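You operate a simulated robot arm through the tools that you are given. There is no shell and no other tool. Be economical: measure what you need, move in short steps, check, and stop when the job is done.

You are at the controls of a simulated two-armed robot. One attempt, no reset.

JOB
Oil the water tank's stirrer, then try it.
Fine: two to five drops in the oil cup, can back on the mixing cart top, the brush stays where it stands; after the oil, STIR on and off. Set down upright: blue oil can.
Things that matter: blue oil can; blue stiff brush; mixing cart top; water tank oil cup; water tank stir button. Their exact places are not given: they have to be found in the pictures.

The check looks at the end state, three seconds after you hand in, the way a careful person would. Anything else that was tipped, shoved, dropped, spilled or broken makes it a failure.

ROBOT AND FRAMES
Two 6-joint arms with two-finger parallel grippers on one trunk, on a base that drives. Base frame: it is fixed to the floor where the robot stands at the start and does not move with it; the origin is under the middle of the robot, x ahead of it, y to its left, z up. Units: mm, degrees, N and s.
The left shoulder is at the start at [280, 185, 1195], the right one opposite. With the tool pointing down near the work surface each hand reaches from about 200 to 900 mm from the robot's upright axis, wherever it stands, measured 20 degrees to its own side. Places, roughly: mixing cart top [600, 0, 800]; water tank oil cup [600, 800, 1200]; water tank stir button [300, 800, 600]. Payload 1.57 kg a hand.
The TCP of each hand is the grasp point between the finger pads, 30 mm short of the fingertips. In the tool frame z runs along the fingers and y along their closing line. Largest opening 80 mm; finger width 17, thickness 12; the body of the gripper, 40 by 82 mm, starts 80 mm behind the TCP.
Orientation is that of the tool frame in the base frame, as a unit quaternion [w, x, y, z]. With the fingers straight down and closing along the base's y, the tool's x points along the base's -x, its y along +y and its z along -z.

CONTROLS
- The arms move only by the tool jog_arm. It takes "left_increments", "right_increments" or both (then of equal length, played together; a hand with none holds still); each is a list of rows, each a list of 7 numbers: the turn, a rotation vector about the tool's x, y, z in degrees, then the shift along the tool's x, y, z in mm, then the closure, from 0 (fully open) to 1 (shut). In form: [[rx, ry, rz, tx, ty, tz, grip], ...]. A call has 1 to 10 rows; each row shifts and turns the commanded pose from where the row before left it, along the tool's axes as they then stand. Each row takes 0.2 s and may step no farther than 50 mm and 8.6 degrees from the row before; otherwise, or with a gripper value out of range, the whole call is refused. A pose out of reach is approached as far as the arm can. The call stops where the force on the tool passes 40 N (or 10 N more than at its start, if that is more) or the arm is blocked; 0.2 s more then pass. Each finger travels about 153 mm/s and halts on what it meets, pressing with about 40 N; the grip force reading is that of the motor and also rises with nothing between the fingers. The clock runs only during rows and for 0.2 s after the last one: add rows that do not move to give the fingers time. It gives the time, the measured TCP pose, the force on the tool (base axes), the opening and the grip force at its end, in the units of the frame above (readings bear some noise), with the torque about the TCP (base axes, N m) and any sound that the robot's microphone picked up, and new pictures: "pictures" is both (left out), scene, wrist or none (wrist: the cameras of the hands that moved).
- Cameras (640 x 400 px; columns grow to the right, rows downward): "scene" is now at [240.4, 32.4, 1647.1]; the picture's right is [0.36, -0.93, 0.00], its down [-0.62, -0.23, -0.75] and it looks along [0.70, 0.27, -0.66] (base axes); focal length 214 px, centre (320, 200). "left" rides on the left gripper at [72, 7, -122] in its tool frame; the picture's right is [-0.09, 1.00, 0.00], its down [-0.84, -0.08, -0.54] and it looks along [-0.54, -0.05, 0.84] (tool axes); focal length 238 px, centre (320, 200). "right" rides on the right gripper at [72, -7, -122] in its tool frame; the picture's right is [0.09, 1.00, 0.00], its down [-0.84, 0.08, -0.54] and it looks along [-0.54, 0.05, 0.84] (tool axes); focal length 238 px, centre (320, 200).
- slide_trunk(by): slides the trunk up (or, below 0, down) by that many mm; the arms and the scene camera ride with it, the base frame stays. It gives what a move gives, with no picture.
- steer(legs): drives the robot by 1 to 6 legs, each [ahead, turn to the left] in mm and degrees, along the robot's own axes; the way and the turn of a leg run together, so that a leg with both is an arc; at most 1500 mm and 180 degrees a leg. The arms and the cameras ride along, it lands a little off, and it stops where it bumps. It gives what a move gives, and a new picture of the scene camera.
- head_to(pan, tilt): turns the head with the scene camera to pan (to the left, within 86 degrees either way) and tilt (down, from -29 to 69), counted from straight ahead of the robot. It gives what a move gives, and a new picture of the scene camera.
- pixel_to_xyz(camera, pixels): for up to 12 pixels [column, row] of the newest picture of that camera ("zoom" is the newest enlarged one), the place [x, y, z] in the base frame of the surface seen there, good to about 3 mm. No time passes.
- close_up(camera, box): a new picture of the part [left, top, right, bottom] of that camera's present view, enlarged. No time passes.
- sign_off(): hands the job in; it is judged then, once.

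Go step by step. Measure first, check grasps and placings, and put right what went wrong. The budget is 80 turns and 260 pictures, counting those below and the enlarged ones. Unless the task says otherwise, let go and move clear before handing in.

The tools are called after "Emit:" as a command line: name --argument value ..., lists and objects as JSON in quotes. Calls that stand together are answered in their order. jog_arm: Moves the arms, as the interface text tells. Its arguments: {"type":"object","properties":{"left_increments":{"type":"array","items":{"type":"array","items":{"type":"number"}}},"right_increments":{"type":"array","items":{"type":"array","items":{"type":"number"}}},"pictures":{"type":"string","enum":["both","scene","wrist","none"]}},"required":[]} The other tools are called the same way: slide_trunk (by) slides the trunk up or down; steer (legs) drives the base; head_to (pan, tilt) turns the head that bears the scene camera; pixel_to_xyz (camera, pixels) gives the place of the surface under pixels of a picture; close_up (camera, box) takes an enlarged picture of a part of a camera's view; sign_off () hands the job in.

At the start:

```text
t: 0.0
left_tool_pos: [319.5, 438.5, 1551.4]
left_ee_rot: [0.0, 0.0, 1.0, 0.001]
left_force: [0.6, -0.6, 0.1]
left_torque: [0.04, 0.01, -0.01]
left_finger_gap: 80.0
left_finger_force: 0.0
right_tool_pos: [506.2, 25.2, 1528.0]
right_ee_rot: [0.0, 0.0, 1.0, 0.0]
right_force: [1.1, 0.6, 0.1]
right_torque: [0.02, 0.01, 0.02]
right_finger_gap: 79.9
right_finger_force: 0.1
trunk travel left (down, up): [-890.0, 100.0]
robot x, y, heading: [1.6, 0.1, -0.0]
head pan, tilt: [20.8, 41.3]
```

scene: 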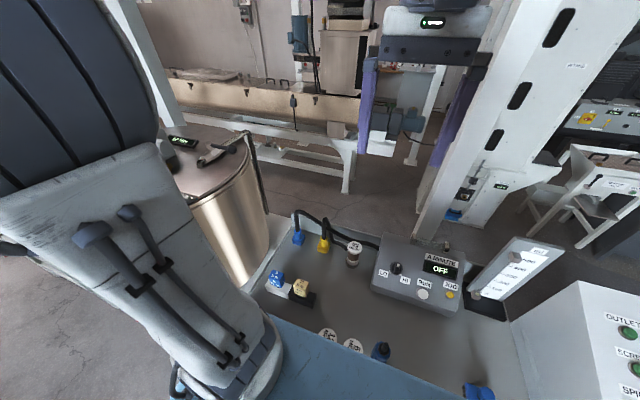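
right: 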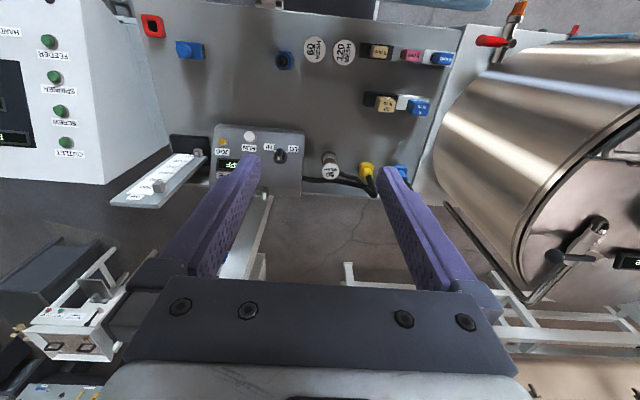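
left: 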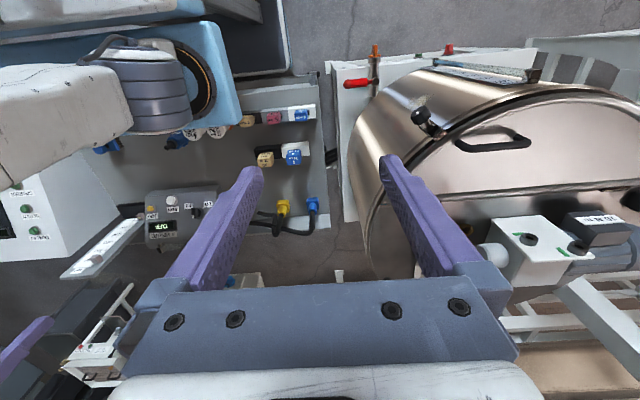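

The cart top is seen in the wrist pictures with several blue items (right picture around [190,50], [285,60]), and the tank lies to the left. I'll enlarge those areas.

Emit:
close_up --camera "right" --box '[130, 0, 470, 212]'

Emit:
close_up --camera "left" --box '[320, 30, 640, 230]'

Emit:
head_to --pan 70 --tilt 35

```text
1.88 times, centred on (300, 106) of right
```

zoom: 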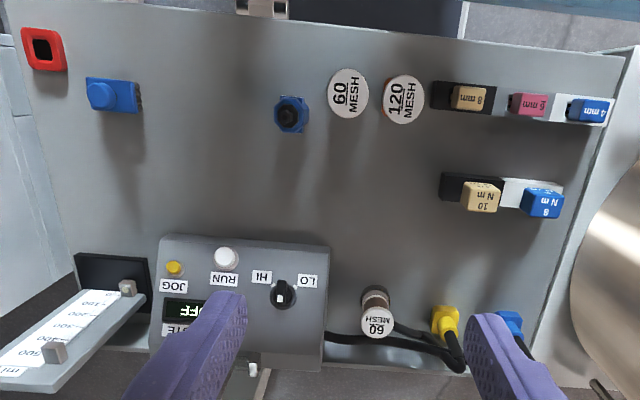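

```text
2.00 times, centred on (480, 130) of left
```

zoom: 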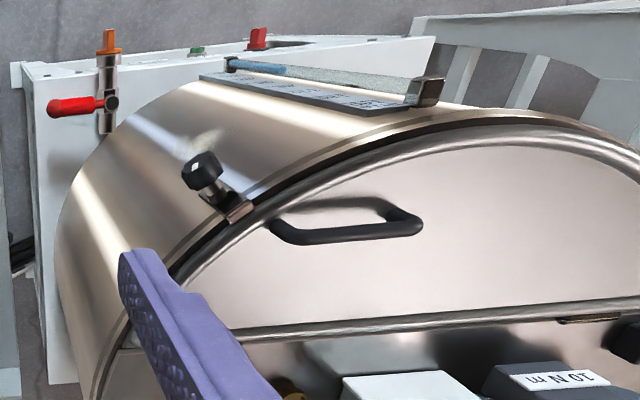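

```text
t: 1.2
left_tool_pos: [319.1, 437.3, 1552.3]
left_ee_rot: [0.0, 0.001, 1.0, 0.0]
left_force: [-0.2, 0.0, 1.2]
left_torque: [-0.02, 0.01, 0.04]
left_finger_gap: 79.8
left_finger_force: 0.0
right_tool_pos: [507.2, 25.4, 1526.9]
right_ee_rot: [0.0, 0.0, 1.0, 0.0]
right_force: [0.7, 1.3, -0.2]
right_torque: [0.02, -0.01, 0.01]
right_finger_gap: 80.4
right_finger_force: 0.1
trunk travel left (down, up): [-890.0, 100.0]
robot x, y, heading: [-1.1, 3.5, -0.3]
head pan, tilt: [70.0, 35.0]
```

scene: 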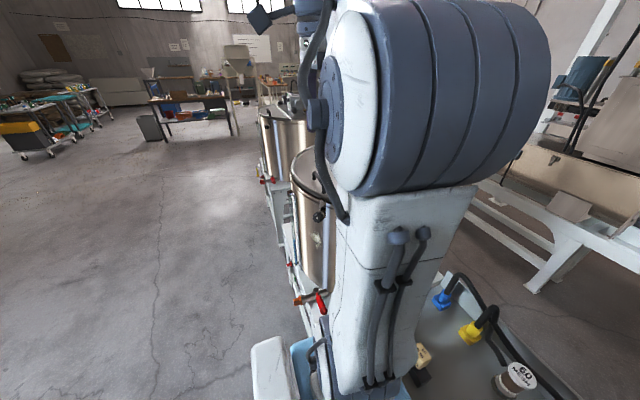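

The left arm blocks the view of the tank. I'll locate the cart items first from the right wrist view and enlarge the two blue candidates.

Emit:
pixel_to_xyz --camera "right" --pixels '[[183, 50], [195, 50], [284, 60], [284, 67], [315, 50], [385, 103], [230, 100], [152, 27], [250, 100], [330, 172], [420, 107], [300, 100]]'

Emit:
close_up --camera "right" --box '[160, 20, 320, 120]'

Emit:
head_to --pan -10 --tilt 60

```text
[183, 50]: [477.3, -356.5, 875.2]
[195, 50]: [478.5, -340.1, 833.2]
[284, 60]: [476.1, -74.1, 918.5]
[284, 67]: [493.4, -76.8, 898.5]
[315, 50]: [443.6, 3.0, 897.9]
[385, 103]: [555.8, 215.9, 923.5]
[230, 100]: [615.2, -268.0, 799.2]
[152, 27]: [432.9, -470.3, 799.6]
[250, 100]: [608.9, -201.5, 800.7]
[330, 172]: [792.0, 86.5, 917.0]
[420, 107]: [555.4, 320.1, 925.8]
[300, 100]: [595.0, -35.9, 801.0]
```

```text
4.00 times, centred on (240, 70) of right
```

zoom: 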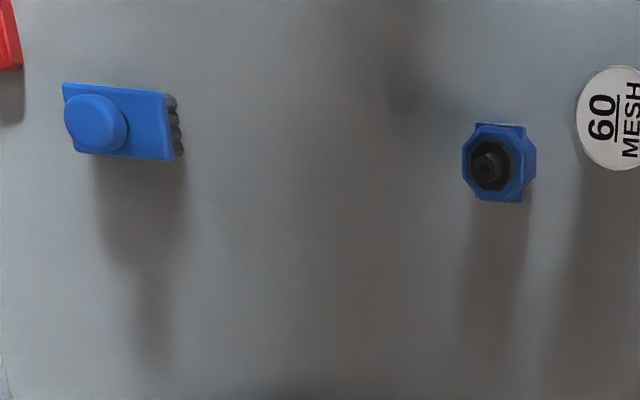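

```text
t: 2.7
left_tool_pos: [319.3, 435.6, 1551.4]
left_ee_rot: [0.0, 0.0, 1.0, 0.0]
left_force: [0.3, 0.3, 0.6]
left_torque: [0.0, 0.0, -0.03]
left_finger_gap: 79.9
left_finger_force: 0.1
right_tool_pos: [505.9, 23.7, 1527.3]
right_ee_rot: [0.0, 0.0, 1.0, 0.0]
right_force: [0.2, 0.5, 0.5]
right_torque: [-0.03, -0.02, -0.02]
right_finger_gap: 80.0
right_finger_force: 0.0
trunk travel left (down, up): [-890.0, 100.0]
robot x, y, heading: [-0.2, -3.7, 0.0]
head pan, tilt: [-10.0, 60.0]
```

scene: 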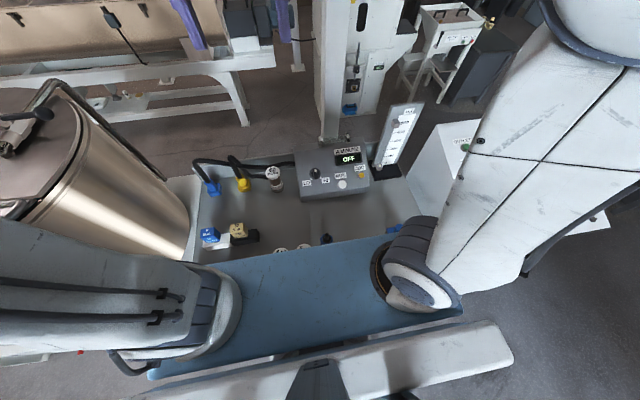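

The blue can with black nozzle is near [480,-75] and the brush is near [478,-345]. I'll back off from the cart and turn left to look at the tank clearly.

Emit:
steer --legs '[[-400, 0], [0, 45]]'

Emit:
head_to --pan 0 --tilt 35

```text
t: 7.3
left_tool_pos: [-480.1, 537.8, 1551.6]
left_ee_rot: [0.0, -0.372, 0.928, 0.002]
left_force: [0.7, -0.1, 0.4]
left_torque: [-0.04, 0.04, -0.02]
left_finger_gap: 79.8
left_finger_force: 0.1
right_tool_pos: [-59.1, 369.2, 1528.4]
right_ee_rot: [0.0, -0.371, 0.928, 0.0]
right_force: [0.3, -0.3, -0.4]
right_torque: [-0.04, -0.04, -0.03]
right_finger_gap: 80.1
right_finger_force: 0.0
trunk travel left (down, up): [-890.0, 100.0]
robot x, y, heading: [-412.6, 0.7, 43.7]
head pan, tilt: [-10.0, 60.0]
```

scene: 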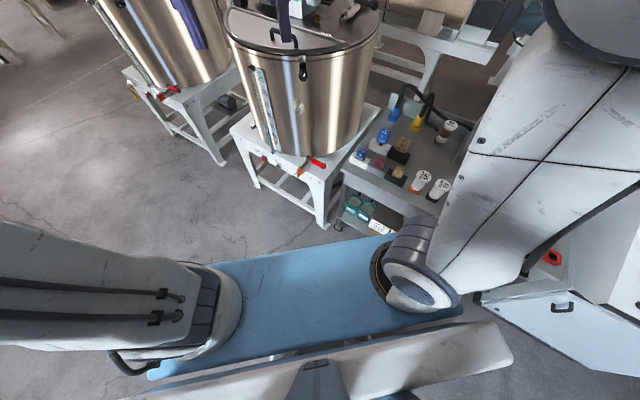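

```text
t: 8.2
left_tool_pos: [-480.8, 537.6, 1552.5]
left_ee_rot: [-0.001, -0.372, 0.928, 0.001]
left_force: [0.2, 0.0, 0.8]
left_torque: [-0.01, 0.04, -0.03]
left_finger_gap: 80.1
left_finger_force: 0.0
right_tool_pos: [-60.6, 367.4, 1527.2]
right_ee_rot: [0.001, -0.372, 0.928, 0.0]
right_force: [0.3, -0.8, 0.7]
right_torque: [-0.02, 0.02, 0.02]
right_finger_gap: 80.0
right_finger_force: 0.1
trunk travel left (down, up): [-890.0, 100.0]
robot x, y, heading: [-410.1, 0.7, 44.1]
head pan, tilt: [0.0, 35.0]
```

scene: 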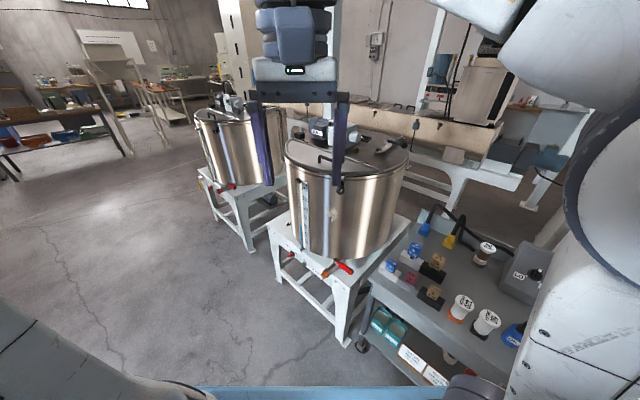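

Two tanks are seen; the nearer one (px [345,200]) should be the water tank. I'll enlarge and locate its parts.

Emit:
pixel_to_xyz --camera "scene" --pixels '[[325, 270], [345, 267], [340, 185], [316, 133], [380, 150], [322, 158], [310, 240], [304, 262], [240, 150]]'

Emit:
close_up --camera "scene" --box '[260, 100, 440, 212]'

Emit:
close_up --camera "scene" --box '[250, 200, 410, 300]'

Emit:
close_up --camera "scene" --box '[180, 80, 300, 200]'

```text
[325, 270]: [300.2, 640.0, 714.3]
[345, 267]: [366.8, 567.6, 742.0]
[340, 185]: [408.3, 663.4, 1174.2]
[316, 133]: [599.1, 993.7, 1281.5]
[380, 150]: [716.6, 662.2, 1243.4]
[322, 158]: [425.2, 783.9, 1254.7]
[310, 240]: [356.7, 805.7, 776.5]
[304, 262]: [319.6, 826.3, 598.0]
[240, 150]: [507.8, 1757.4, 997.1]
```

```text
3.56 times, centred on (350, 156) of scene
```

zoom: 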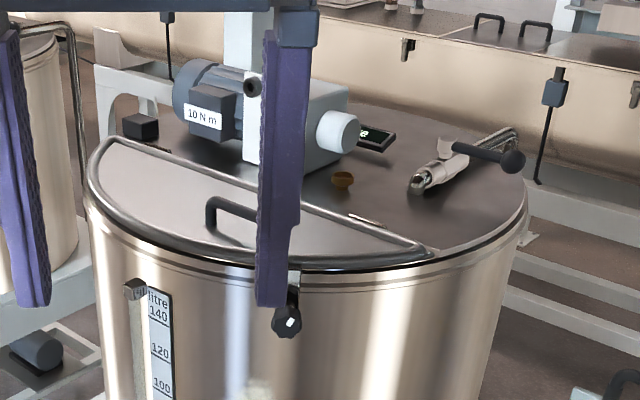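

```text
4.00 times, centred on (330, 250) of scene
```

zoom: 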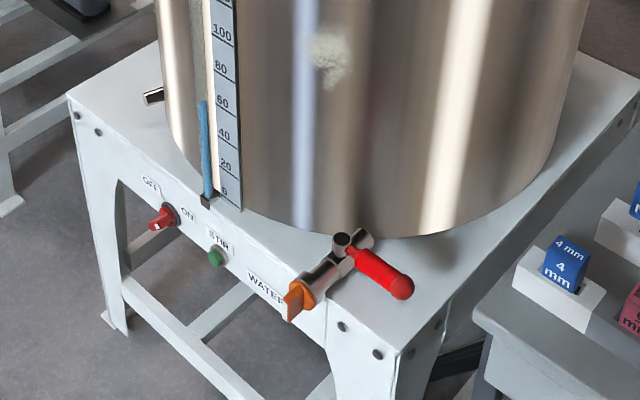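

```text
3.33 times, centred on (240, 140) of scene
```

zoom: 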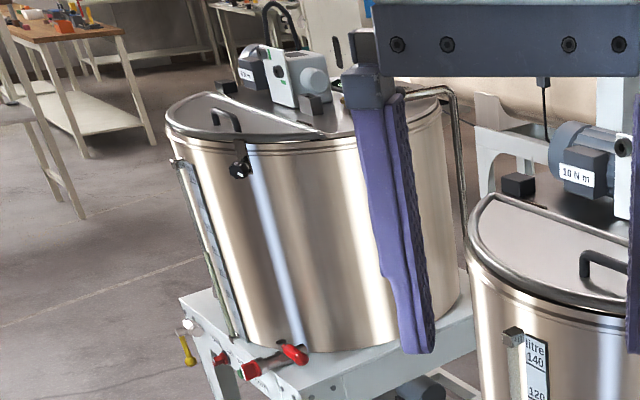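

The near tank is labelled WATER, with STIR green button and a brass cup on the lid beside the gearbox (scene px ~[356,150]). Locating both precisely and enlarging.

Emit:
close_up --camera "scene" --box '[326, 125, 406, 175]'

Emit:
pixel_to_xyz --camera "zoom" --pixels '[[242, 205], [242, 198], [242, 214], [300, 220], [200, 150], [130, 200], [210, 100], [430, 90], [230, 198], [256, 198]]'

Emit:
pixel_to_xyz --camera "scene" --pixels '[[303.5, 264], [290, 254], [304, 258], [324, 273], [352, 270], [318, 280], [356, 150]]'

Emit:
close_up --camera "scene" --box '[275, 240, 339, 280]'

```text
8.00 times, centred on (366, 150) of scene
```

zoom: 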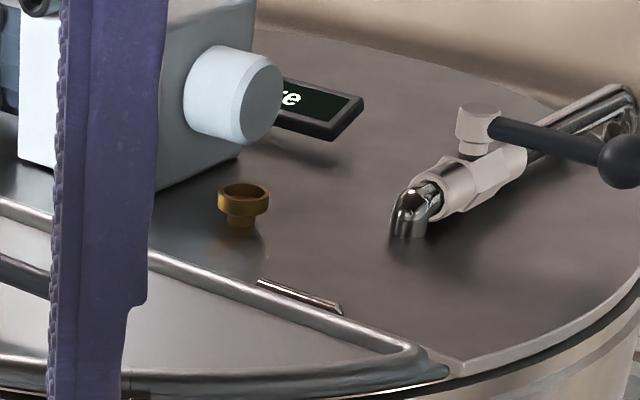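

```text
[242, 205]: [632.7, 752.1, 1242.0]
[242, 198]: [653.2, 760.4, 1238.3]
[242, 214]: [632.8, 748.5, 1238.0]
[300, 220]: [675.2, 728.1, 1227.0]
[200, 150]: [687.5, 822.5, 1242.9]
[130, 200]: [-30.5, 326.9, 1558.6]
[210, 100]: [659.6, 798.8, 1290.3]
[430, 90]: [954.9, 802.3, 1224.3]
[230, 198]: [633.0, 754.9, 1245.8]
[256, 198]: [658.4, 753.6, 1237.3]
```

```text
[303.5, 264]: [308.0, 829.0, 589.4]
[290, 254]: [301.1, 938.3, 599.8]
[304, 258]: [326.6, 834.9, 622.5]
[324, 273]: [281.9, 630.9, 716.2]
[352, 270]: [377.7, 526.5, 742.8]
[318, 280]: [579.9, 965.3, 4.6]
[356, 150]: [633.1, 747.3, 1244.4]
```

```text
10.00 times, centred on (307, 260) of scene
```

zoom: 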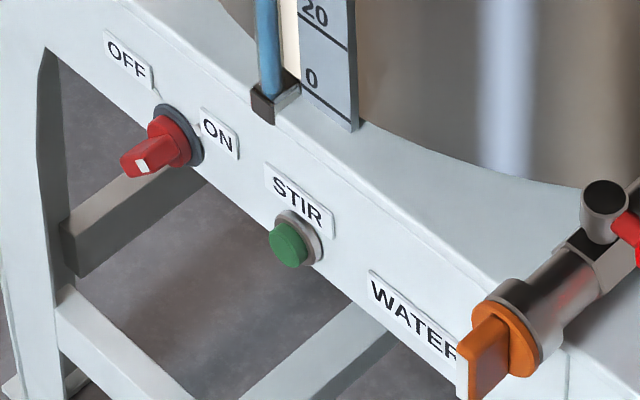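

The oil cup is at about [645,754,1246] and the STIR button about [308,829,590] facing -x. Now look at the can from here (scene px ~[515,335]).

Emit:
close_up --camera "scene" --box '[440, 270, 560, 345]'

Emit:
head_to --pan -40 --tilt 40

```text
5.33 times, centred on (500, 308) of scene
```

zoom: 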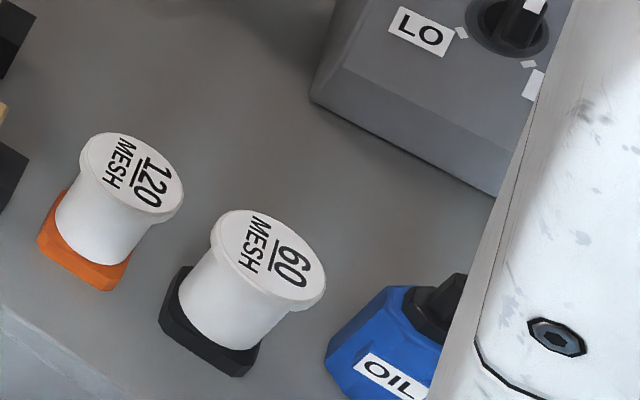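

```text
t: 9.2
left_tool_pos: [-481.0, 536.5, 1551.5]
left_ee_rot: [-0.001, -0.372, 0.928, 0.001]
left_force: [0.2, -0.2, -0.4]
left_torque: [0.0, 0.0, 0.0]
left_finger_gap: 80.0
left_finger_force: 0.1
right_tool_pos: [-60.4, 368.0, 1528.3]
right_ee_rot: [0.0, -0.372, 0.928, 0.0]
right_force: [0.7, 0.4, -1.0]
right_torque: [0.03, -0.02, 0.03]
right_finger_gap: 79.9
right_finger_force: 0.0
trunk travel left (down, up): [-890.0, 100.0]
robot x, y, heading: [-405.5, 0.6, 43.9]
head pan, tilt: [-40.0, 40.0]
```

scene: 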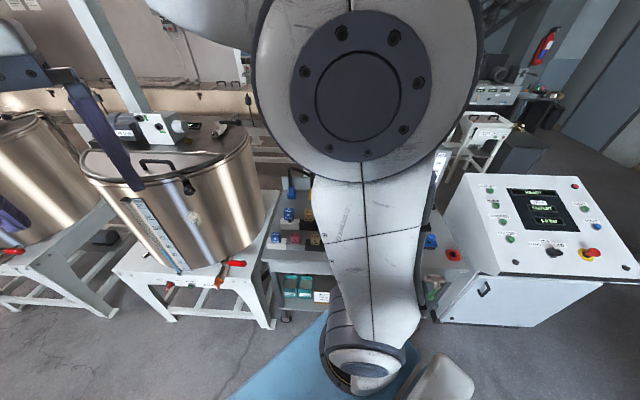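

The can's OIL label faces -x. I'll return to the cart to grasp the can.

Emit:
steer --legs '[[0, -44], [330, 0]]'

Emit:
head_to --pan 0 --tilt 60

```text
t: 13.4
left_tool_pos: [247.9, 432.6, 1551.7]
left_ee_rot: [0.0, 0.005, 1.0, 0.0]
left_force: [-0.6, -0.3, 0.6]
left_torque: [0.0, -0.01, 0.02]
left_finger_gap: 80.1
left_finger_force: 0.1
right_tool_pos: [430.6, 17.7, 1528.3]
right_ee_rot: [0.0, 0.004, 1.0, 0.0]
right_force: [0.5, -1.0, 0.3]
right_torque: [-0.01, 0.03, 0.0]
right_finger_gap: 79.9
right_finger_force: 0.0
trunk travel left (down, up): [-890.0, 100.0]
robot x, y, heading: [-76.2, -2.2, -0.5]
head pan, tilt: [-40.0, 40.0]
```

scene: 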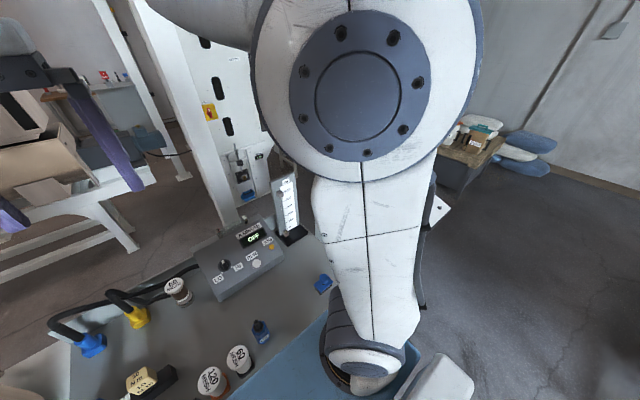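

```text
t: 14.5
left_tool_pos: [247.5, 432.3, 1551.6]
left_ee_rot: [0.0, 0.006, 1.0, 0.001]
left_force: [0.6, -0.3, 0.3]
left_torque: [0.04, 0.03, -0.02]
left_finger_gap: 80.0
left_finger_force: 0.0
right_tool_pos: [430.4, 17.0, 1527.5]
right_ee_rot: [0.0, 0.005, 1.0, 0.0]
right_force: [-0.2, 0.1, -0.5]
right_torque: [-0.02, 0.02, 0.0]
right_finger_gap: 80.0
right_finger_force: 0.0
trunk travel left (down, up): [-890.0, 100.0]
robot x, y, heading: [-74.3, -3.6, -0.6]
head pan, tilt: [0.0, 60.0]
```

scene: 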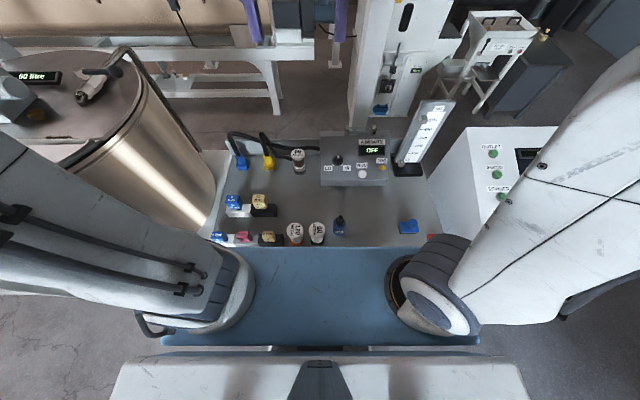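

Cart top is visible; the can is at px [339,225]. Enlarging and measuring.

Emit:
close_up --camera "scene" --box '[280, 195, 360, 245]'

Emit:
pixel_to_xyz --camera "zoom" --pixels '[[475, 190], [475, 220], [475, 260], [440, 290], [500, 290], [470, 320], [420, 250], [300, 235], [520, 250], [470, 290]]'

```text
8.00 times, centred on (320, 220) of scene
```

zoom: 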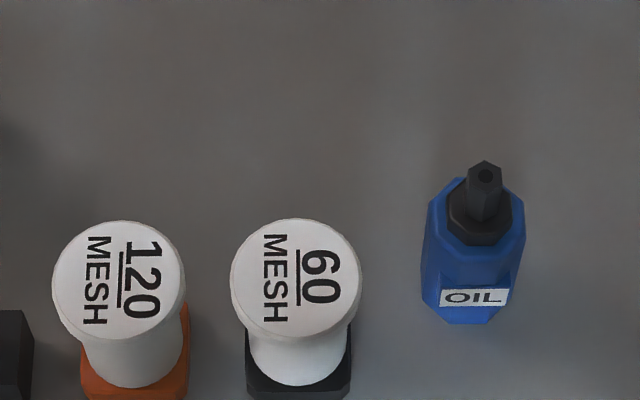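

```text
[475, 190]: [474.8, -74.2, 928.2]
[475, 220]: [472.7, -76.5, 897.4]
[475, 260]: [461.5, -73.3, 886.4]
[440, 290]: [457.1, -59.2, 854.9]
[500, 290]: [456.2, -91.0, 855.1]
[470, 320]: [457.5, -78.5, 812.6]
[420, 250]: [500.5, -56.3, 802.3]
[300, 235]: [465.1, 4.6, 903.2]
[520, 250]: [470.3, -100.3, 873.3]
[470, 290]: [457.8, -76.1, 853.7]
```

The can is an octagonal bottle, body about 48 mm wide, centre [480,-76], with a nozzle up to about 940. I'll take it from the front with the right hand pitched 30° below horizontal, so first I back off and turn the hand.

Emit:
steer --legs '[[-250, 0.6]]'

Emit:
jog_arm --right_increments '[[0, -7.5, 0, 0, 0, 0, 0.25], [0, -7.5, 0, 0, 0, 0, 0.25], [0, -7.5, 0, 0, 0, 0, 0.25], [0, -7.5, 0, 0, 0, 0, 0.25], [0, -7.5, 0, 0, 0, 0, 0.25], [0, -7.5, 0, 0, 0, 0, 0.25], [0, -7.5, 0, 0, 0, 0, 0.25], [0, -7.5, 0, 0, 0, 0, 0.25]]' --pictures "both"

```text
t: 16.3
left_tool_pos: [0.3, 436.1, 1551.6]
left_ee_rot: [0.0, 0.001, 1.0, 0.001]
left_force: [0.8, 0.4, 0.0]
left_torque: [0.01, 0.04, -0.02]
left_finger_gap: 79.9
left_finger_force: 0.0
right_tool_pos: [187.8, 23.7, 1528.1]
right_ee_rot: [0.0, 0.0, 1.0, -0.001]
right_force: [0.1, 0.4, 0.7]
right_torque: [0.04, 0.04, 0.02]
right_finger_gap: 80.2
right_finger_force: 0.0
trunk travel left (down, up): [-890.0, 100.0]
robot x, y, heading: [-319.0, -2.0, -0.2]
head pan, tilt: [0.0, 60.0]
```

scene: 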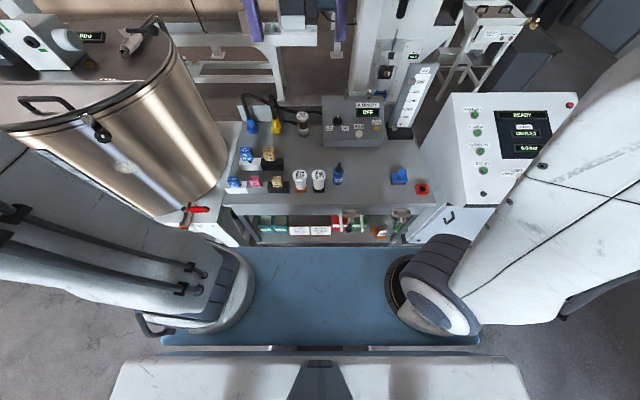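

```text
t: 18.1
left_tool_pos: [0.6, 436.3, 1552.1]
left_ee_rot: [0.0, 0.001, 1.0, 0.001]
left_force: [0.6, 0.0, 0.2]
left_torque: [-0.03, 0.02, 0.0]
left_finger_gap: 79.6
left_finger_force: 0.1
right_tool_pos: [191.3, 37.6, 1530.7]
right_ee_rot: [0.501, 0.001, 0.865, -0.001]
right_force: [-0.1, -0.3, -0.1]
right_torque: [-0.04, 0.0, 0.01]
right_finger_gap: 60.1
right_finger_force: 0.1
right hand out of reach, approached as far as the arm can: row 7, 8
trunk travel left (down, up): [-890.0, 100.0]
robot x, y, heading: [-319.3, -4.2, 0.0]
head pan, tilt: [0.0, 60.0]
```

scene: 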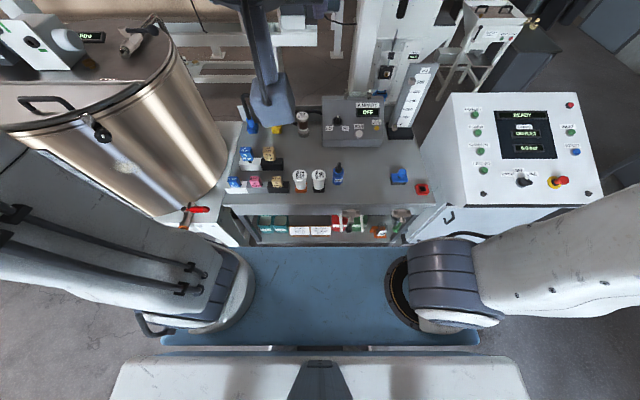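
right: 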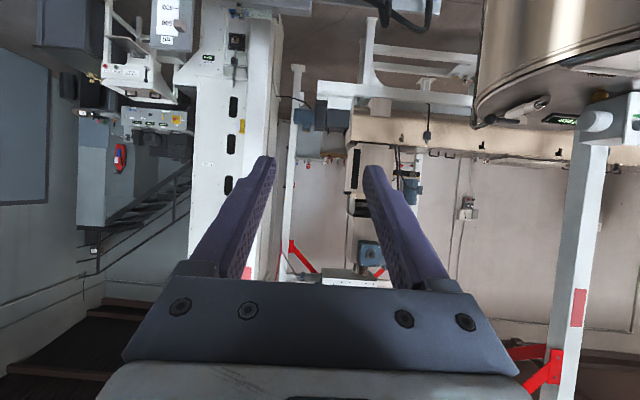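

The orientation is right (pitch 30° below horizontal). Moving toward the pre-grasp in front of the can.

Emit:
jog_arm --right_increments '[[0, 0, 0, 31.4, -7.7, 32.9, 0.25], [0, 0, 0, 31.4, -7.7, 32.9, 0.25], [0, 0, 0, 31.4, -7.7, 32.9, 0.25], [0, 0, 0, 31.4, -7.7, 32.9, 0.25], [0, 0, 0, 31.4, -7.7, 32.9, 0.25], [0, 0, 0, 31.4, -7.7, 32.9, 0.25], [0, 0, 0, 31.4, -7.7, 32.9, 0.25]]' --pictures "none"

Emit:
pixel_to_xyz --camera "scene" --pixels '[[338, 178], [338, 172], [338, 166], [338, 181], [319, 176], [338, 207], [338, 196], [399, 177], [397, 170]]'

```text
t: 19.7
left_tool_pos: [0.3, 436.2, 1550.4]
left_ee_rot: [0.0, 0.001, 1.0, 0.001]
left_force: [1.3, 0.0, -0.2]
left_torque: [0.01, 0.02, 0.03]
left_finger_gap: 80.0
left_finger_force: 0.0
right_tool_pos: [297.2, 11.8, 1226.8]
right_ee_rot: [0.499, 0.001, 0.867, -0.002]
right_force: [0.0, -0.5, 0.7]
right_torque: [0.01, 0.02, 0.04]
right_finger_gap: 60.0
right_finger_force: 0.0
right hand out of reach, approached as far as the arm can: row 1, 6, 7
trunk travel left (down, up): [-890.0, 100.0]
robot x, y, heading: [-321.4, -1.5, -0.2]
head pan, tilt: [0.0, 60.0]
```

```text
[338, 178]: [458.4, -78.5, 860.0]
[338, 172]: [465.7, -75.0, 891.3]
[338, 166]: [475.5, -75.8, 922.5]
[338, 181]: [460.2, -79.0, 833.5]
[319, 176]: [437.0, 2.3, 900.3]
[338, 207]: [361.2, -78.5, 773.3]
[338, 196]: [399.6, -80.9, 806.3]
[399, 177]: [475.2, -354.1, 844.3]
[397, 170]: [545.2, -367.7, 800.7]
```

The arm is too folded here (y lags by 40 mm). I'll back the base 150 mm more, and continue.

Emit:
steer --legs '[[-150, 0]]'

Emit:
jog_arm --right_increments '[[0, 0, 0, -25, 0, 43, 0.25], [0, 0, 0, -25, 0, 43, 0.25], [0, 0, 0, -25, 0, 43, 0.25], [0, 0, 0, 0, 0, 0, 0.25]]' --pictures "wrist"

```text
t: 21.1
left_tool_pos: [-154.9, 434.3, 1551.2]
left_ee_rot: [0.0, 0.002, 1.0, 0.001]
left_force: [-0.2, -0.3, 0.0]
left_torque: [-0.05, 0.04, 0.03]
left_finger_gap: 80.1
left_finger_force: 0.0
right_tool_pos: [139.6, 10.5, 1227.7]
right_ee_rot: [0.499, 0.003, 0.866, -0.002]
right_force: [0.5, -0.4, -0.1]
right_torque: [-0.01, -0.01, -0.04]
right_finger_gap: 59.9
right_finger_force: 0.1
trunk travel left (down, up): [-890.0, 100.0]
robot x, y, heading: [-475.6, 0.2, -0.3]
head pan, tilt: [0.0, 60.0]
```

scene: 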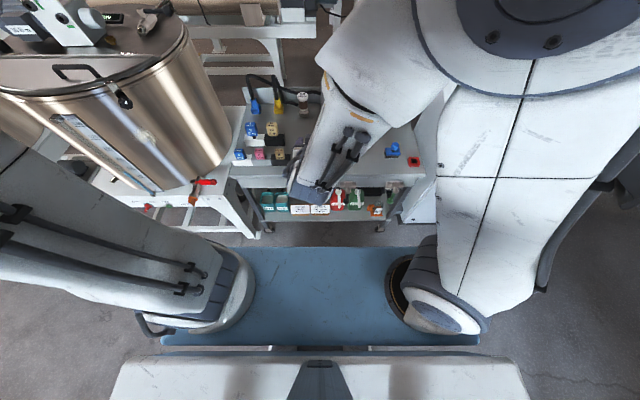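

```text
t: 22.1
left_tool_pos: [-154.7, 434.0, 1551.1]
left_ee_rot: [0.0, 0.003, 1.0, 0.001]
left_force: [-0.4, -0.6, 0.4]
left_torque: [0.02, 0.02, -0.05]
left_finger_gap: 79.8
left_finger_force: 0.0
right_tool_pos: [289.0, 8.1, 1226.5]
right_ee_rot: [0.5, 0.002, 0.866, -0.002]
right_force: [-0.3, 0.1, -0.2]
right_torque: [-0.02, -0.03, 0.01]
right_finger_gap: 60.2
right_finger_force: 0.1
trunk travel left (down, up): [-890.0, 100.0]
robot x, y, heading: [-476.7, 3.2, -0.6]
head pan, tilt: [0.0, 60.0]
```

right: 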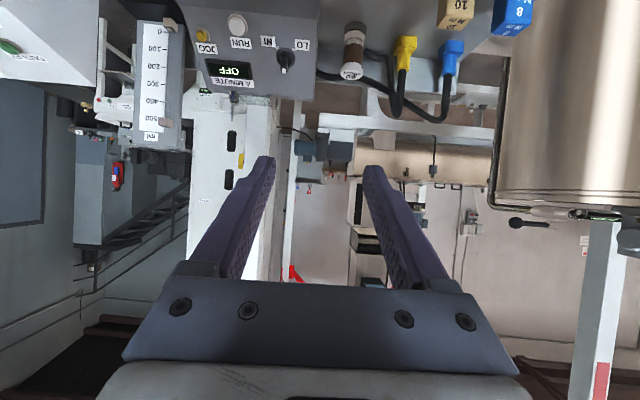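

The hand now tracks exactly. Descending to the pre-grasp [365,-78,918].

Emit:
jog_arm --right_increments '[[0, 0, 0, 32.7, -12.3, 31.4, 0.25], [0, 0, 0, 32.7, -12.3, 31.4, 0.25], [0, 0, 0, 32.7, -12.3, 31.4, 0.25], [0, 0, 0, 32.7, -12.3, 31.4, 0.25], [0, 0, 0, 32.7, -12.3, 31.4, 0.25], [0, 0, 0, 32.7, -12.3, 31.4, 0.25], [0, 0, 0, 32.7, -12.3, 31.4, 0.25], [0, 0, 0, 0, 0, 0, 0.25]]' --pictures "both"

```text
t: 23.9
left_tool_pos: [-155.7, 436.2, 1551.9]
left_ee_rot: [0.0, 0.002, 1.0, 0.001]
left_force: [0.7, -0.4, -0.4]
left_torque: [-0.02, 0.01, 0.01]
left_finger_gap: 80.0
left_finger_force: 0.0
right_tool_pos: [406.8, -44.5, 937.9]
right_ee_rot: [0.497, 0.001, 0.867, -0.008]
right_force: [-0.9, 1.2, -0.5]
right_torque: [-0.03, 0.02, 0.02]
right_finger_gap: 59.8
right_finger_force: 0.0
right hand out of reach, approached as far as the arm can: row 4, 5, 6, 7
trunk travel left (down, up): [-890.0, 100.0]
robot x, y, heading: [-475.0, 1.1, -0.2]
head pan, tilt: [0.0, 60.0]
```

scene: 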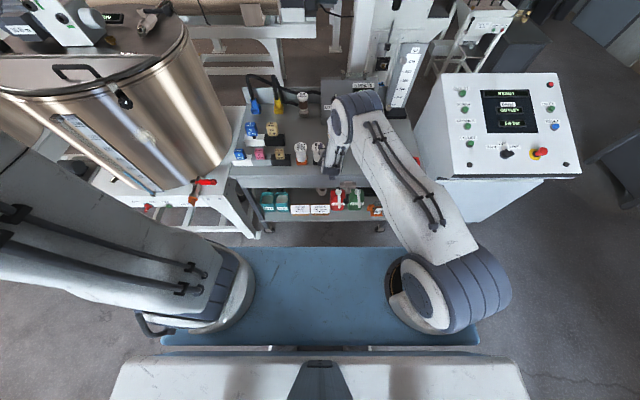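
right: 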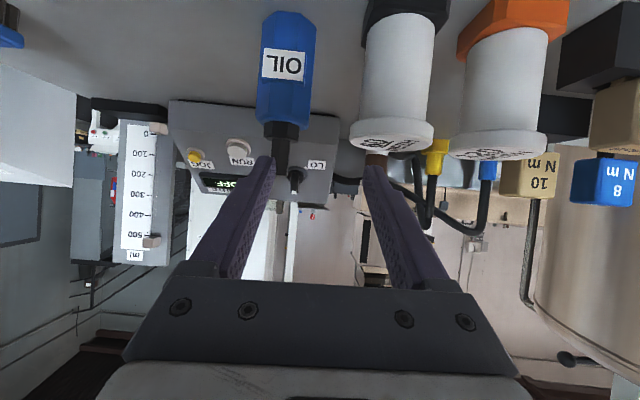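

The can is visible at right-wrist px [285,85] but the arm hits a joint limit again. I'll back off and lower the trunk so the shoulder is nearer the work height.

Emit:
steer --legs '[[-220, 0]]'

Emit:
slide_trunk --by -250

Emit:
jog_arm --right_increments '[[0, 0, 0, -43, 0, -25, 0.25], [0, 0, 0, -43, 0, -25, 0.25], [0, 0, 0, -43, 0, -25, 0.25], [0, 0, 0, -43, 0, -25, 0.25], [0, 0, 0, -25, 0, 43, 0.25], [0, 0, 0, -25, 0, 43, 0.25], [0, 0, 0, 0, -34, 0, 0.25], [0, 0, 0, 0, 0, 0, 0.25]]' --pictures "both"

```text
t: 25.6
left_tool_pos: [-375.6, 436.5, 1551.9]
left_ee_rot: [-0.001, 0.001, 1.0, 0.001]
left_force: [-0.4, -0.1, -0.3]
left_torque: [0.01, 0.0, -0.01]
left_finger_gap: 80.0
left_finger_force: 0.1
right_tool_pos: [186.5, -40.5, 938.8]
right_ee_rot: [0.499, 0.0, 0.866, -0.007]
right_force: [0.5, 0.1, -0.1]
right_torque: [0.02, -0.02, 0.0]
right_finger_gap: 60.0
right_finger_force: 0.0
trunk travel left (down, up): [-890.0, 100.0]
robot x, y, heading: [-695.4, 0.5, -0.0]
head pan, tilt: [0.0, 60.0]
```

scene: 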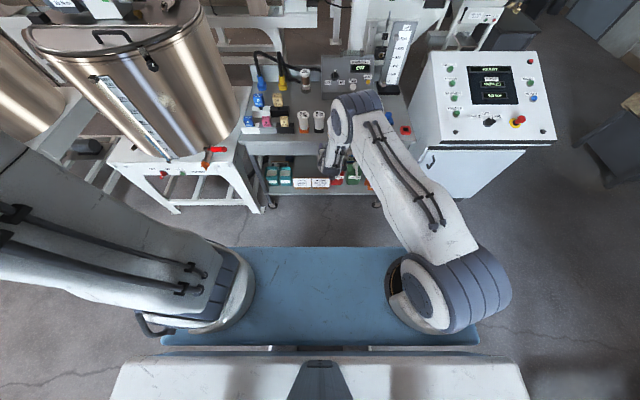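

```text
t: 28.2
left_tool_pos: [-377.5, 434.9, 1301.9]
left_ee_rot: [0.0, 0.0, 1.0, 0.0]
left_force: [-0.6, 0.5, 0.2]
left_torque: [0.03, 0.03, 0.0]
left_finger_gap: 79.9
left_finger_force: 0.1
right_tool_pos: [186.3, -40.2, 688.3]
right_ee_rot: [0.499, 0.001, 0.867, -0.007]
right_force: [-0.1, -0.2, -0.3]
right_torque: [0.01, -0.02, 0.02]
right_finger_gap: 60.0
right_finger_force: 0.1
trunk travel left (down, up): [-640.0, 350.0]
robot x, y, heading: [-697.5, -2.4, 0.1]
head pan, tilt: [0.0, 60.0]
```

```text
t: 30.0
left_tool_pos: [-376.0, 436.6, 1302.7]
left_ee_rot: [0.0, 0.0, 1.0, 0.001]
left_force: [0.9, 0.5, 0.2]
left_torque: [0.03, 0.02, 0.02]
left_finger_gap: 80.2
left_finger_force: 0.1
right_tool_pos: [287.8, -72.8, 886.7]
right_ee_rot: [0.498, 0.0, 0.867, -0.007]
right_force: [0.3, -0.5, -0.2]
right_torque: [0.01, -0.02, -0.02]
right_finger_gap: 60.1
right_finger_force: 0.0
trunk travel left (down, up): [-640.0, 350.0]
robot x, y, heading: [-696.6, -2.6, -0.0]
head pan, tilt: [0.0, 60.0]
```

scene: 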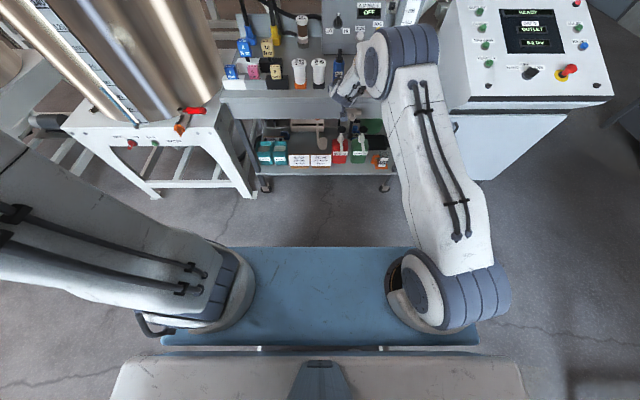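
right: 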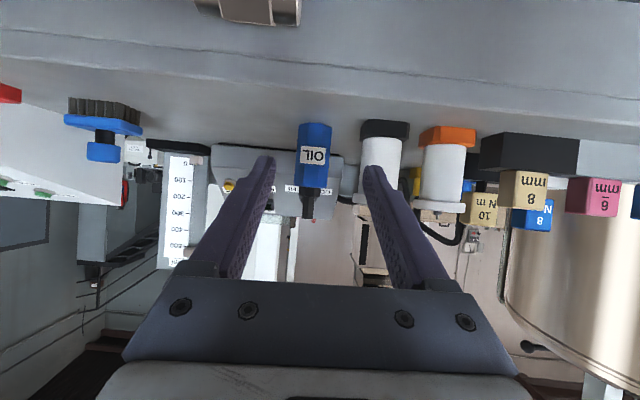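

The hand is now well placed in line with the can (wrist px [313,160]). Driving 105 mm closer with the hand at height 887, still clear of the can.

Emit:
steer --legs '[[105, 0]]'

Emit:
jog_arm --right_increments '[[0, 0, -0.8, 0, 0, 0, 0.2]]' --pictures "wrist"

```text
t: 31.1
left_tool_pos: [-271.7, 435.9, 1301.0]
left_ee_rot: [0.0, 0.002, 1.0, 0.001]
left_force: [0.2, -0.4, 0.6]
left_torque: [-0.01, -0.02, -0.02]
left_finger_gap: 80.1
left_finger_force: 0.1
right_tool_pos: [392.6, -74.8, 887.3]
right_ee_rot: [0.498, 0.001, 0.867, -0.008]
right_force: [-0.7, -0.7, 0.4]
right_torque: [-0.03, 0.01, -0.02]
right_finger_gap: 59.9
right_finger_force: 0.1
trunk travel left (down, up): [-640.0, 350.0]
robot x, y, heading: [-592.8, -0.9, -0.1]
head pan, tilt: [0.0, 60.0]
```

scene: 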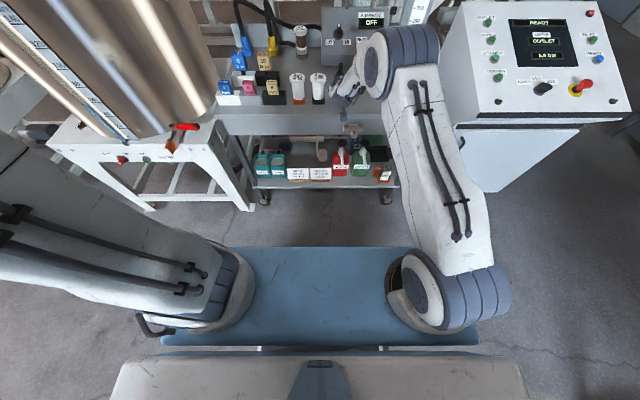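

```text
t: 31.5
left_tool_pos: [-272.2, 435.4, 1301.1]
left_ee_rot: [0.0, 0.002, 1.0, 0.002]
left_force: [-0.5, -0.5, -0.2]
left_torque: [0.02, 0.01, 0.0]
left_finger_gap: 80.1
left_finger_force: 0.2
right_tool_pos: [391.5, -74.0, 885.8]
right_ee_rot: [0.499, -0.005, 0.867, -0.011]
right_force: [0.2, -0.4, 0.4]
right_torque: [0.0, 0.0, -0.01]
right_finger_gap: 63.7
right_finger_force: 0.1
trunk travel left (down, up): [-640.0, 350.0]
robot x, y, heading: [-591.3, -0.3, -0.4]
head pan, tilt: [0.0, 60.0]
```

right: 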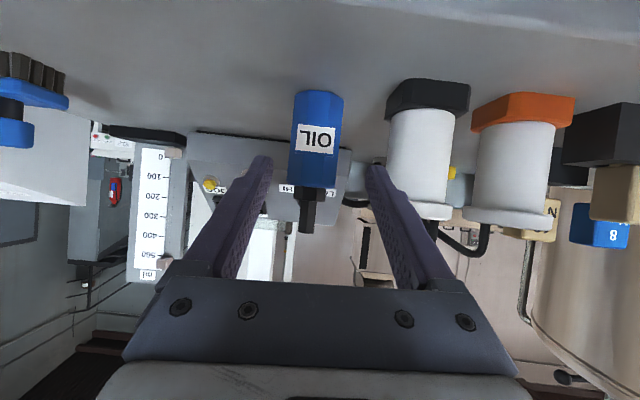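

Near aligned; checking the can's place in the wrist view before closing in.

Emit:
pixel_to_xyz --camera "right" --pixels '[[300, 160], [318, 165], [336, 160], [308, 210], [318, 120], [295, 110], [342, 110], [392, 150], [318, 182], [296, 170], [337, 170]]'

Emit:
jog_arm --right_increments '[[-0.85, 0, 1.1, 0, 0, 0, 0.2], [0, 0, 0, 0, 0, 0, 0.2]]' --pictures "none"

```text
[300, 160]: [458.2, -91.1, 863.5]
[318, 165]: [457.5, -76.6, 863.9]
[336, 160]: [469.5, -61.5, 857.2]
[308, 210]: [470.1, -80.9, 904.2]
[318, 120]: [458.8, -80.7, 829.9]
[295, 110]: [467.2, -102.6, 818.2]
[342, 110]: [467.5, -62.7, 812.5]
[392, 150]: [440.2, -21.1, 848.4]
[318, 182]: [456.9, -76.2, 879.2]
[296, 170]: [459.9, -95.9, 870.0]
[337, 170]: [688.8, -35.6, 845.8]
```

```text
t: 32.1
left_tool_pos: [-271.4, 435.8, 1301.5]
left_ee_rot: [0.0, 0.001, 1.0, 0.001]
left_force: [-0.7, 0.7, 0.7]
left_torque: [0.01, -0.01, -0.01]
left_finger_gap: 80.0
left_finger_force: 0.2
right_tool_pos: [391.3, -76.4, 885.4]
right_ee_rot: [0.499, -0.001, 0.867, 0.0]
right_force: [-0.2, -0.3, 0.3]
right_torque: [-0.02, 0.02, 0.01]
right_finger_gap: 64.1
right_finger_force: 0.1
trunk travel left (down, up): [-640.0, 350.0]
robot x, y, heading: [-594.3, 2.5, -0.2]
head pan, tilt: [0.0, 60.0]
```

Can centre is about [480,-79]; moving in over it in three short steps.

Emit:
jog_arm --right_increments '[[0, 0, 0, -3.8, -1, 31.3, 0.2], [0, 0, 0, -3.8, -1, 31.3, 0.2], [0, 0, 0, -3.8, -0.6, 31.3, 0.2], [0, 0, 0, 0, 0, 0, 0.2]]' --pictures "both"

```text
t: 33.1
left_tool_pos: [-272.3, 436.4, 1301.1]
left_ee_rot: [0.001, 0.002, 1.0, 0.002]
left_force: [0.2, 0.4, 0.5]
left_torque: [-0.01, -0.01, 0.02]
left_finger_gap: 80.2
left_finger_force: 0.0
right_tool_pos: [473.9, -74.8, 854.3]
right_ee_rot: [0.498, 0.0, 0.867, -0.001]
right_force: [0.1, -0.3, -0.5]
right_torque: [-0.02, 0.01, -0.02]
right_finger_gap: 64.1
right_finger_force: 0.0
right hand out of reach, approached as far as the arm can: row 3
trunk travel left (down, up): [-640.0, 350.0]
robot x, y, heading: [-593.3, 0.9, -0.0]
head pan, tilt: [0.0, 60.0]
```

scene: 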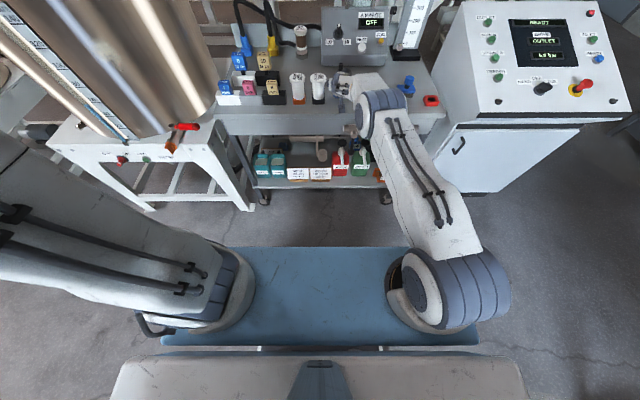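
right: 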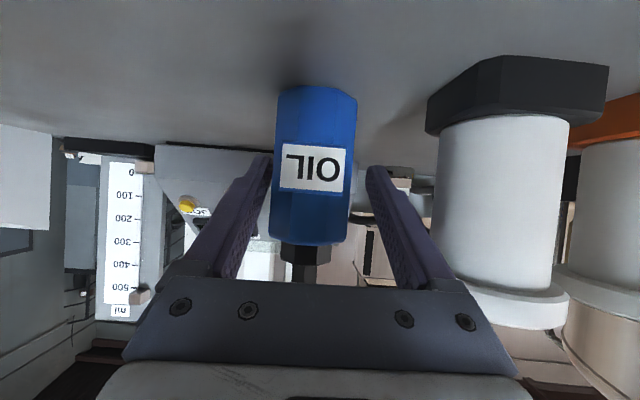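

The fingers straddle the can; TCP is 4 mm left of the can's centre. Nudging right, then closing.

Emit:
jog_arm --right_increments '[[0, 0, 0, 0, -4, 0, 0.2], [0, 0, 0, 0, 0, 0, 0.2]]' --pictures "none"

```text
t: 33.7
left_tool_pos: [-271.1, 435.2, 1302.6]
left_ee_rot: [0.001, 0.002, 1.0, 0.001]
left_force: [-0.2, 0.9, 0.5]
left_torque: [0.01, 0.02, 0.0]
left_finger_gap: 79.9
left_finger_force: 0.0
right_tool_pos: [475.4, -79.4, 854.1]
right_ee_rot: [0.498, -0.001, 0.867, 0.0]
right_force: [0.2, -0.8, 0.2]
right_torque: [0.0, -0.01, -0.02]
right_finger_gap: 64.0
right_finger_force: 0.1
trunk travel left (down, up): [-640.0, 350.0]
robot x, y, heading: [-592.7, -2.5, -0.3]
head pan, tilt: [0.0, 60.0]
```

Centred at y -79. Closing gradually and reading the contact gap.

Emit:
jog_arm --right_increments '[[0, 0, 0, 0, 0, 0, 0.35], [0, 0, 0, 0, 0, 0, 0.4], [0, 0, 0, 0, 0, 0, 0.45], [0, 0, 0, 0, 0, 0, 0.5], [0, 0, 0, 0, 0, 0, 0.5]]' --pictures "wrist"

```text
t: 34.9
left_tool_pos: [-270.3, 435.0, 1301.4]
left_ee_rot: [-0.001, 0.002, 1.0, 0.001]
left_force: [0.2, -0.4, 0.0]
left_torque: [0.03, -0.01, 0.01]
left_finger_gap: 80.0
left_finger_force: 0.1
right_tool_pos: [476.7, -79.2, 853.9]
right_ee_rot: [0.499, 0.0, 0.867, 0.0]
right_force: [0.8, -1.2, 0.7]
right_torque: [0.0, 0.0, -0.02]
right_finger_gap: 45.0
right_finger_force: 39.9
trunk travel left (down, up): [-640.0, 350.0]
robot x, y, heading: [-590.7, 3.3, 0.1]
head pan, tilt: [0.0, 60.0]
```

right: 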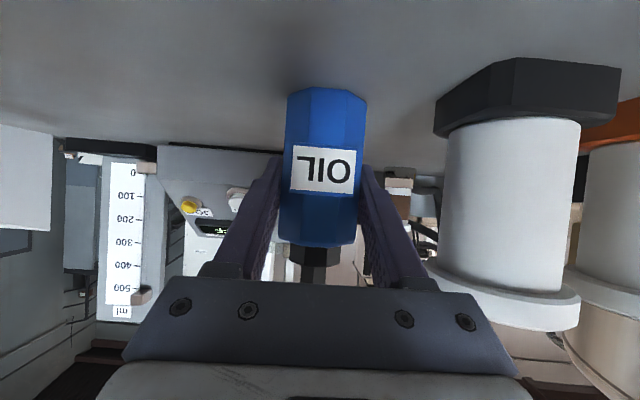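

Firm grip at 45 mm. Lifting straight up 120 mm.

Emit:
jog_arm --right_increments '[[0, 0, 0, -34.6, 0, -20, 0.5], [0, 0, 0, -34.6, 0, -20, 0.5], [0, 0, 0, -34.6, 0, -20, 0.5], [0, 0, 0, 0, 0, 0, 0.5]]' --pictures "both"

```text
t: 35.9
left_tool_pos: [-271.5, 435.1, 1301.1]
left_ee_rot: [0.0, 0.002, 1.0, 0.001]
left_force: [-0.3, 1.1, 0.6]
left_torque: [0.01, 0.0, -0.01]
left_finger_gap: 80.4
left_finger_force: 0.0
right_tool_pos: [475.6, -82.3, 973.4]
right_ee_rot: [0.498, 0.0, 0.867, 0.0]
right_force: [-0.3, -0.2, -3.0]
right_torque: [0.01, 0.03, 0.0]
right_finger_gap: 44.7
right_finger_force: 40.0
trunk travel left (down, up): [-640.0, 350.0]
robot x, y, heading: [-589.3, -1.0, -0.2]
head pan, tilt: [0.0, 60.0]
```

scene: 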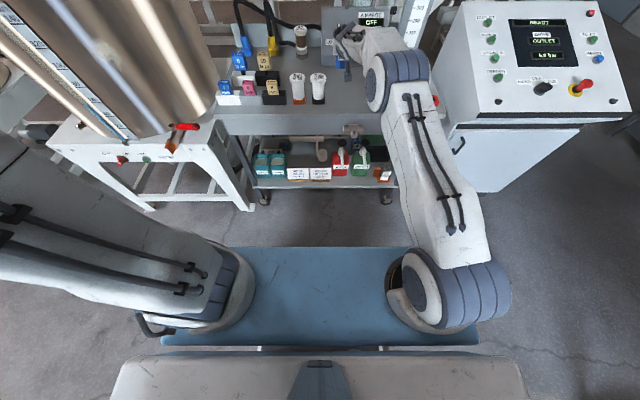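
right: 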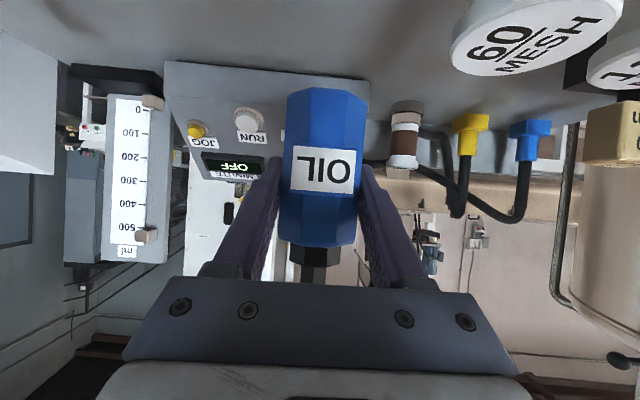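

The can is held (3 N weight). Raising the trunk so the hand flies above everything, then I turn left 37° to face the cup.

Emit:
slide_trunk --by 345

Emit:
steer --legs '[[0, 37]]'

Emit:
head_to --pan 0 --tilt 35

```text
t: 39.3
left_tool_pos: [-272.1, 435.3, 1646.4]
left_ee_rot: [0.0, 0.001, 1.0, 0.0]
left_force: [-1.0, 0.0, -0.3]
left_torque: [-0.02, 0.01, -0.01]
left_finger_gap: 79.9
left_finger_force: 0.1
right_tool_pos: [474.9, -82.7, 1318.7]
right_ee_rot: [0.498, 0.0, 0.867, -0.001]
right_force: [-0.3, 0.3, -2.9]
right_torque: [-0.02, -0.02, 0.0]
right_finger_gap: 44.7
right_finger_force: 39.7
trunk travel left (down, up): [-985.0, 5.0]
robot x, y, heading: [-591.9, -1.5, -0.2]
head pan, tilt: [0.0, 60.0]
```

```text
t: 41.4
left_tool_pos: [-589.2, 540.3, 1646.3]
left_ee_rot: [0.0, -0.308, 0.951, 0.001]
left_force: [0.5, 0.1, 0.1]
left_torque: [0.04, 0.0, -0.01]
left_finger_gap: 80.1
left_finger_force: 0.2
right_tool_pos: [318.3, 562.0, 1319.1]
right_ee_rot: [0.474, -0.269, 0.824, 0.154]
right_force: [-0.3, 0.5, -1.0]
right_torque: [-0.04, -0.03, -0.04]
right_finger_gap: 44.8
right_finger_force: 40.4
trunk travel left (down, up): [-985.0, 5.0]
robot x, y, heading: [-591.4, -0.5, 35.9]
head pan, tilt: [0.0, 60.0]
```

scene: 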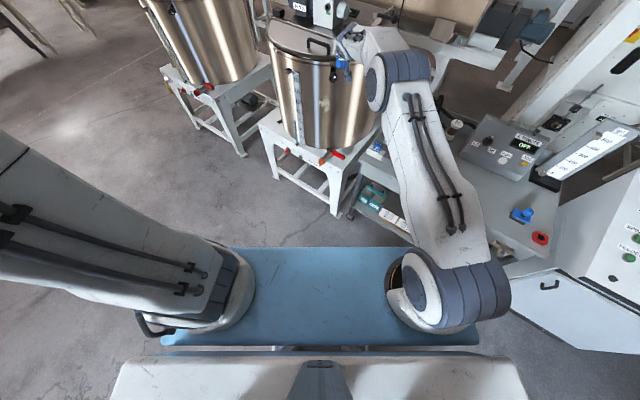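

```text
t: 42.3
left_tool_pos: [-589.4, 540.6, 1647.3]
left_ee_rot: [-0.001, -0.308, 0.951, 0.001]
left_force: [0.5, 0.0, 0.3]
left_torque: [-0.02, -0.01, 0.03]
left_finger_gap: 79.9
left_finger_force: 0.0
right_tool_pos: [318.3, 561.9, 1318.2]
right_ee_rot: [0.474, -0.27, 0.824, 0.155]
right_force: [0.4, -0.2, -3.2]
right_torque: [0.0, 0.0, 0.01]
right_finger_gap: 44.7
right_finger_force: 40.0
trunk travel left (down, up): [-985.0, 5.0]
robot x, y, heading: [-590.9, -3.9, 35.9]
head pan, tilt: [0.0, 35.0]
```

scene: 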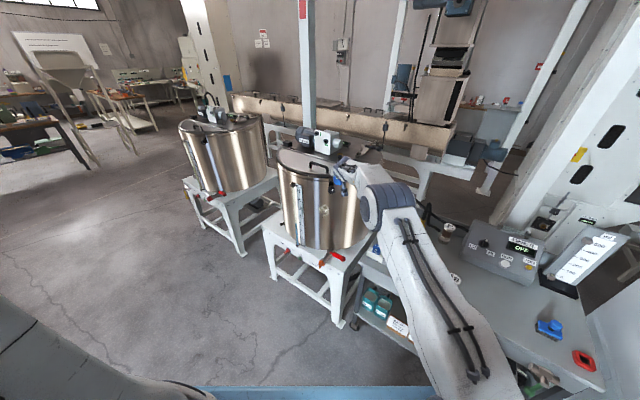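

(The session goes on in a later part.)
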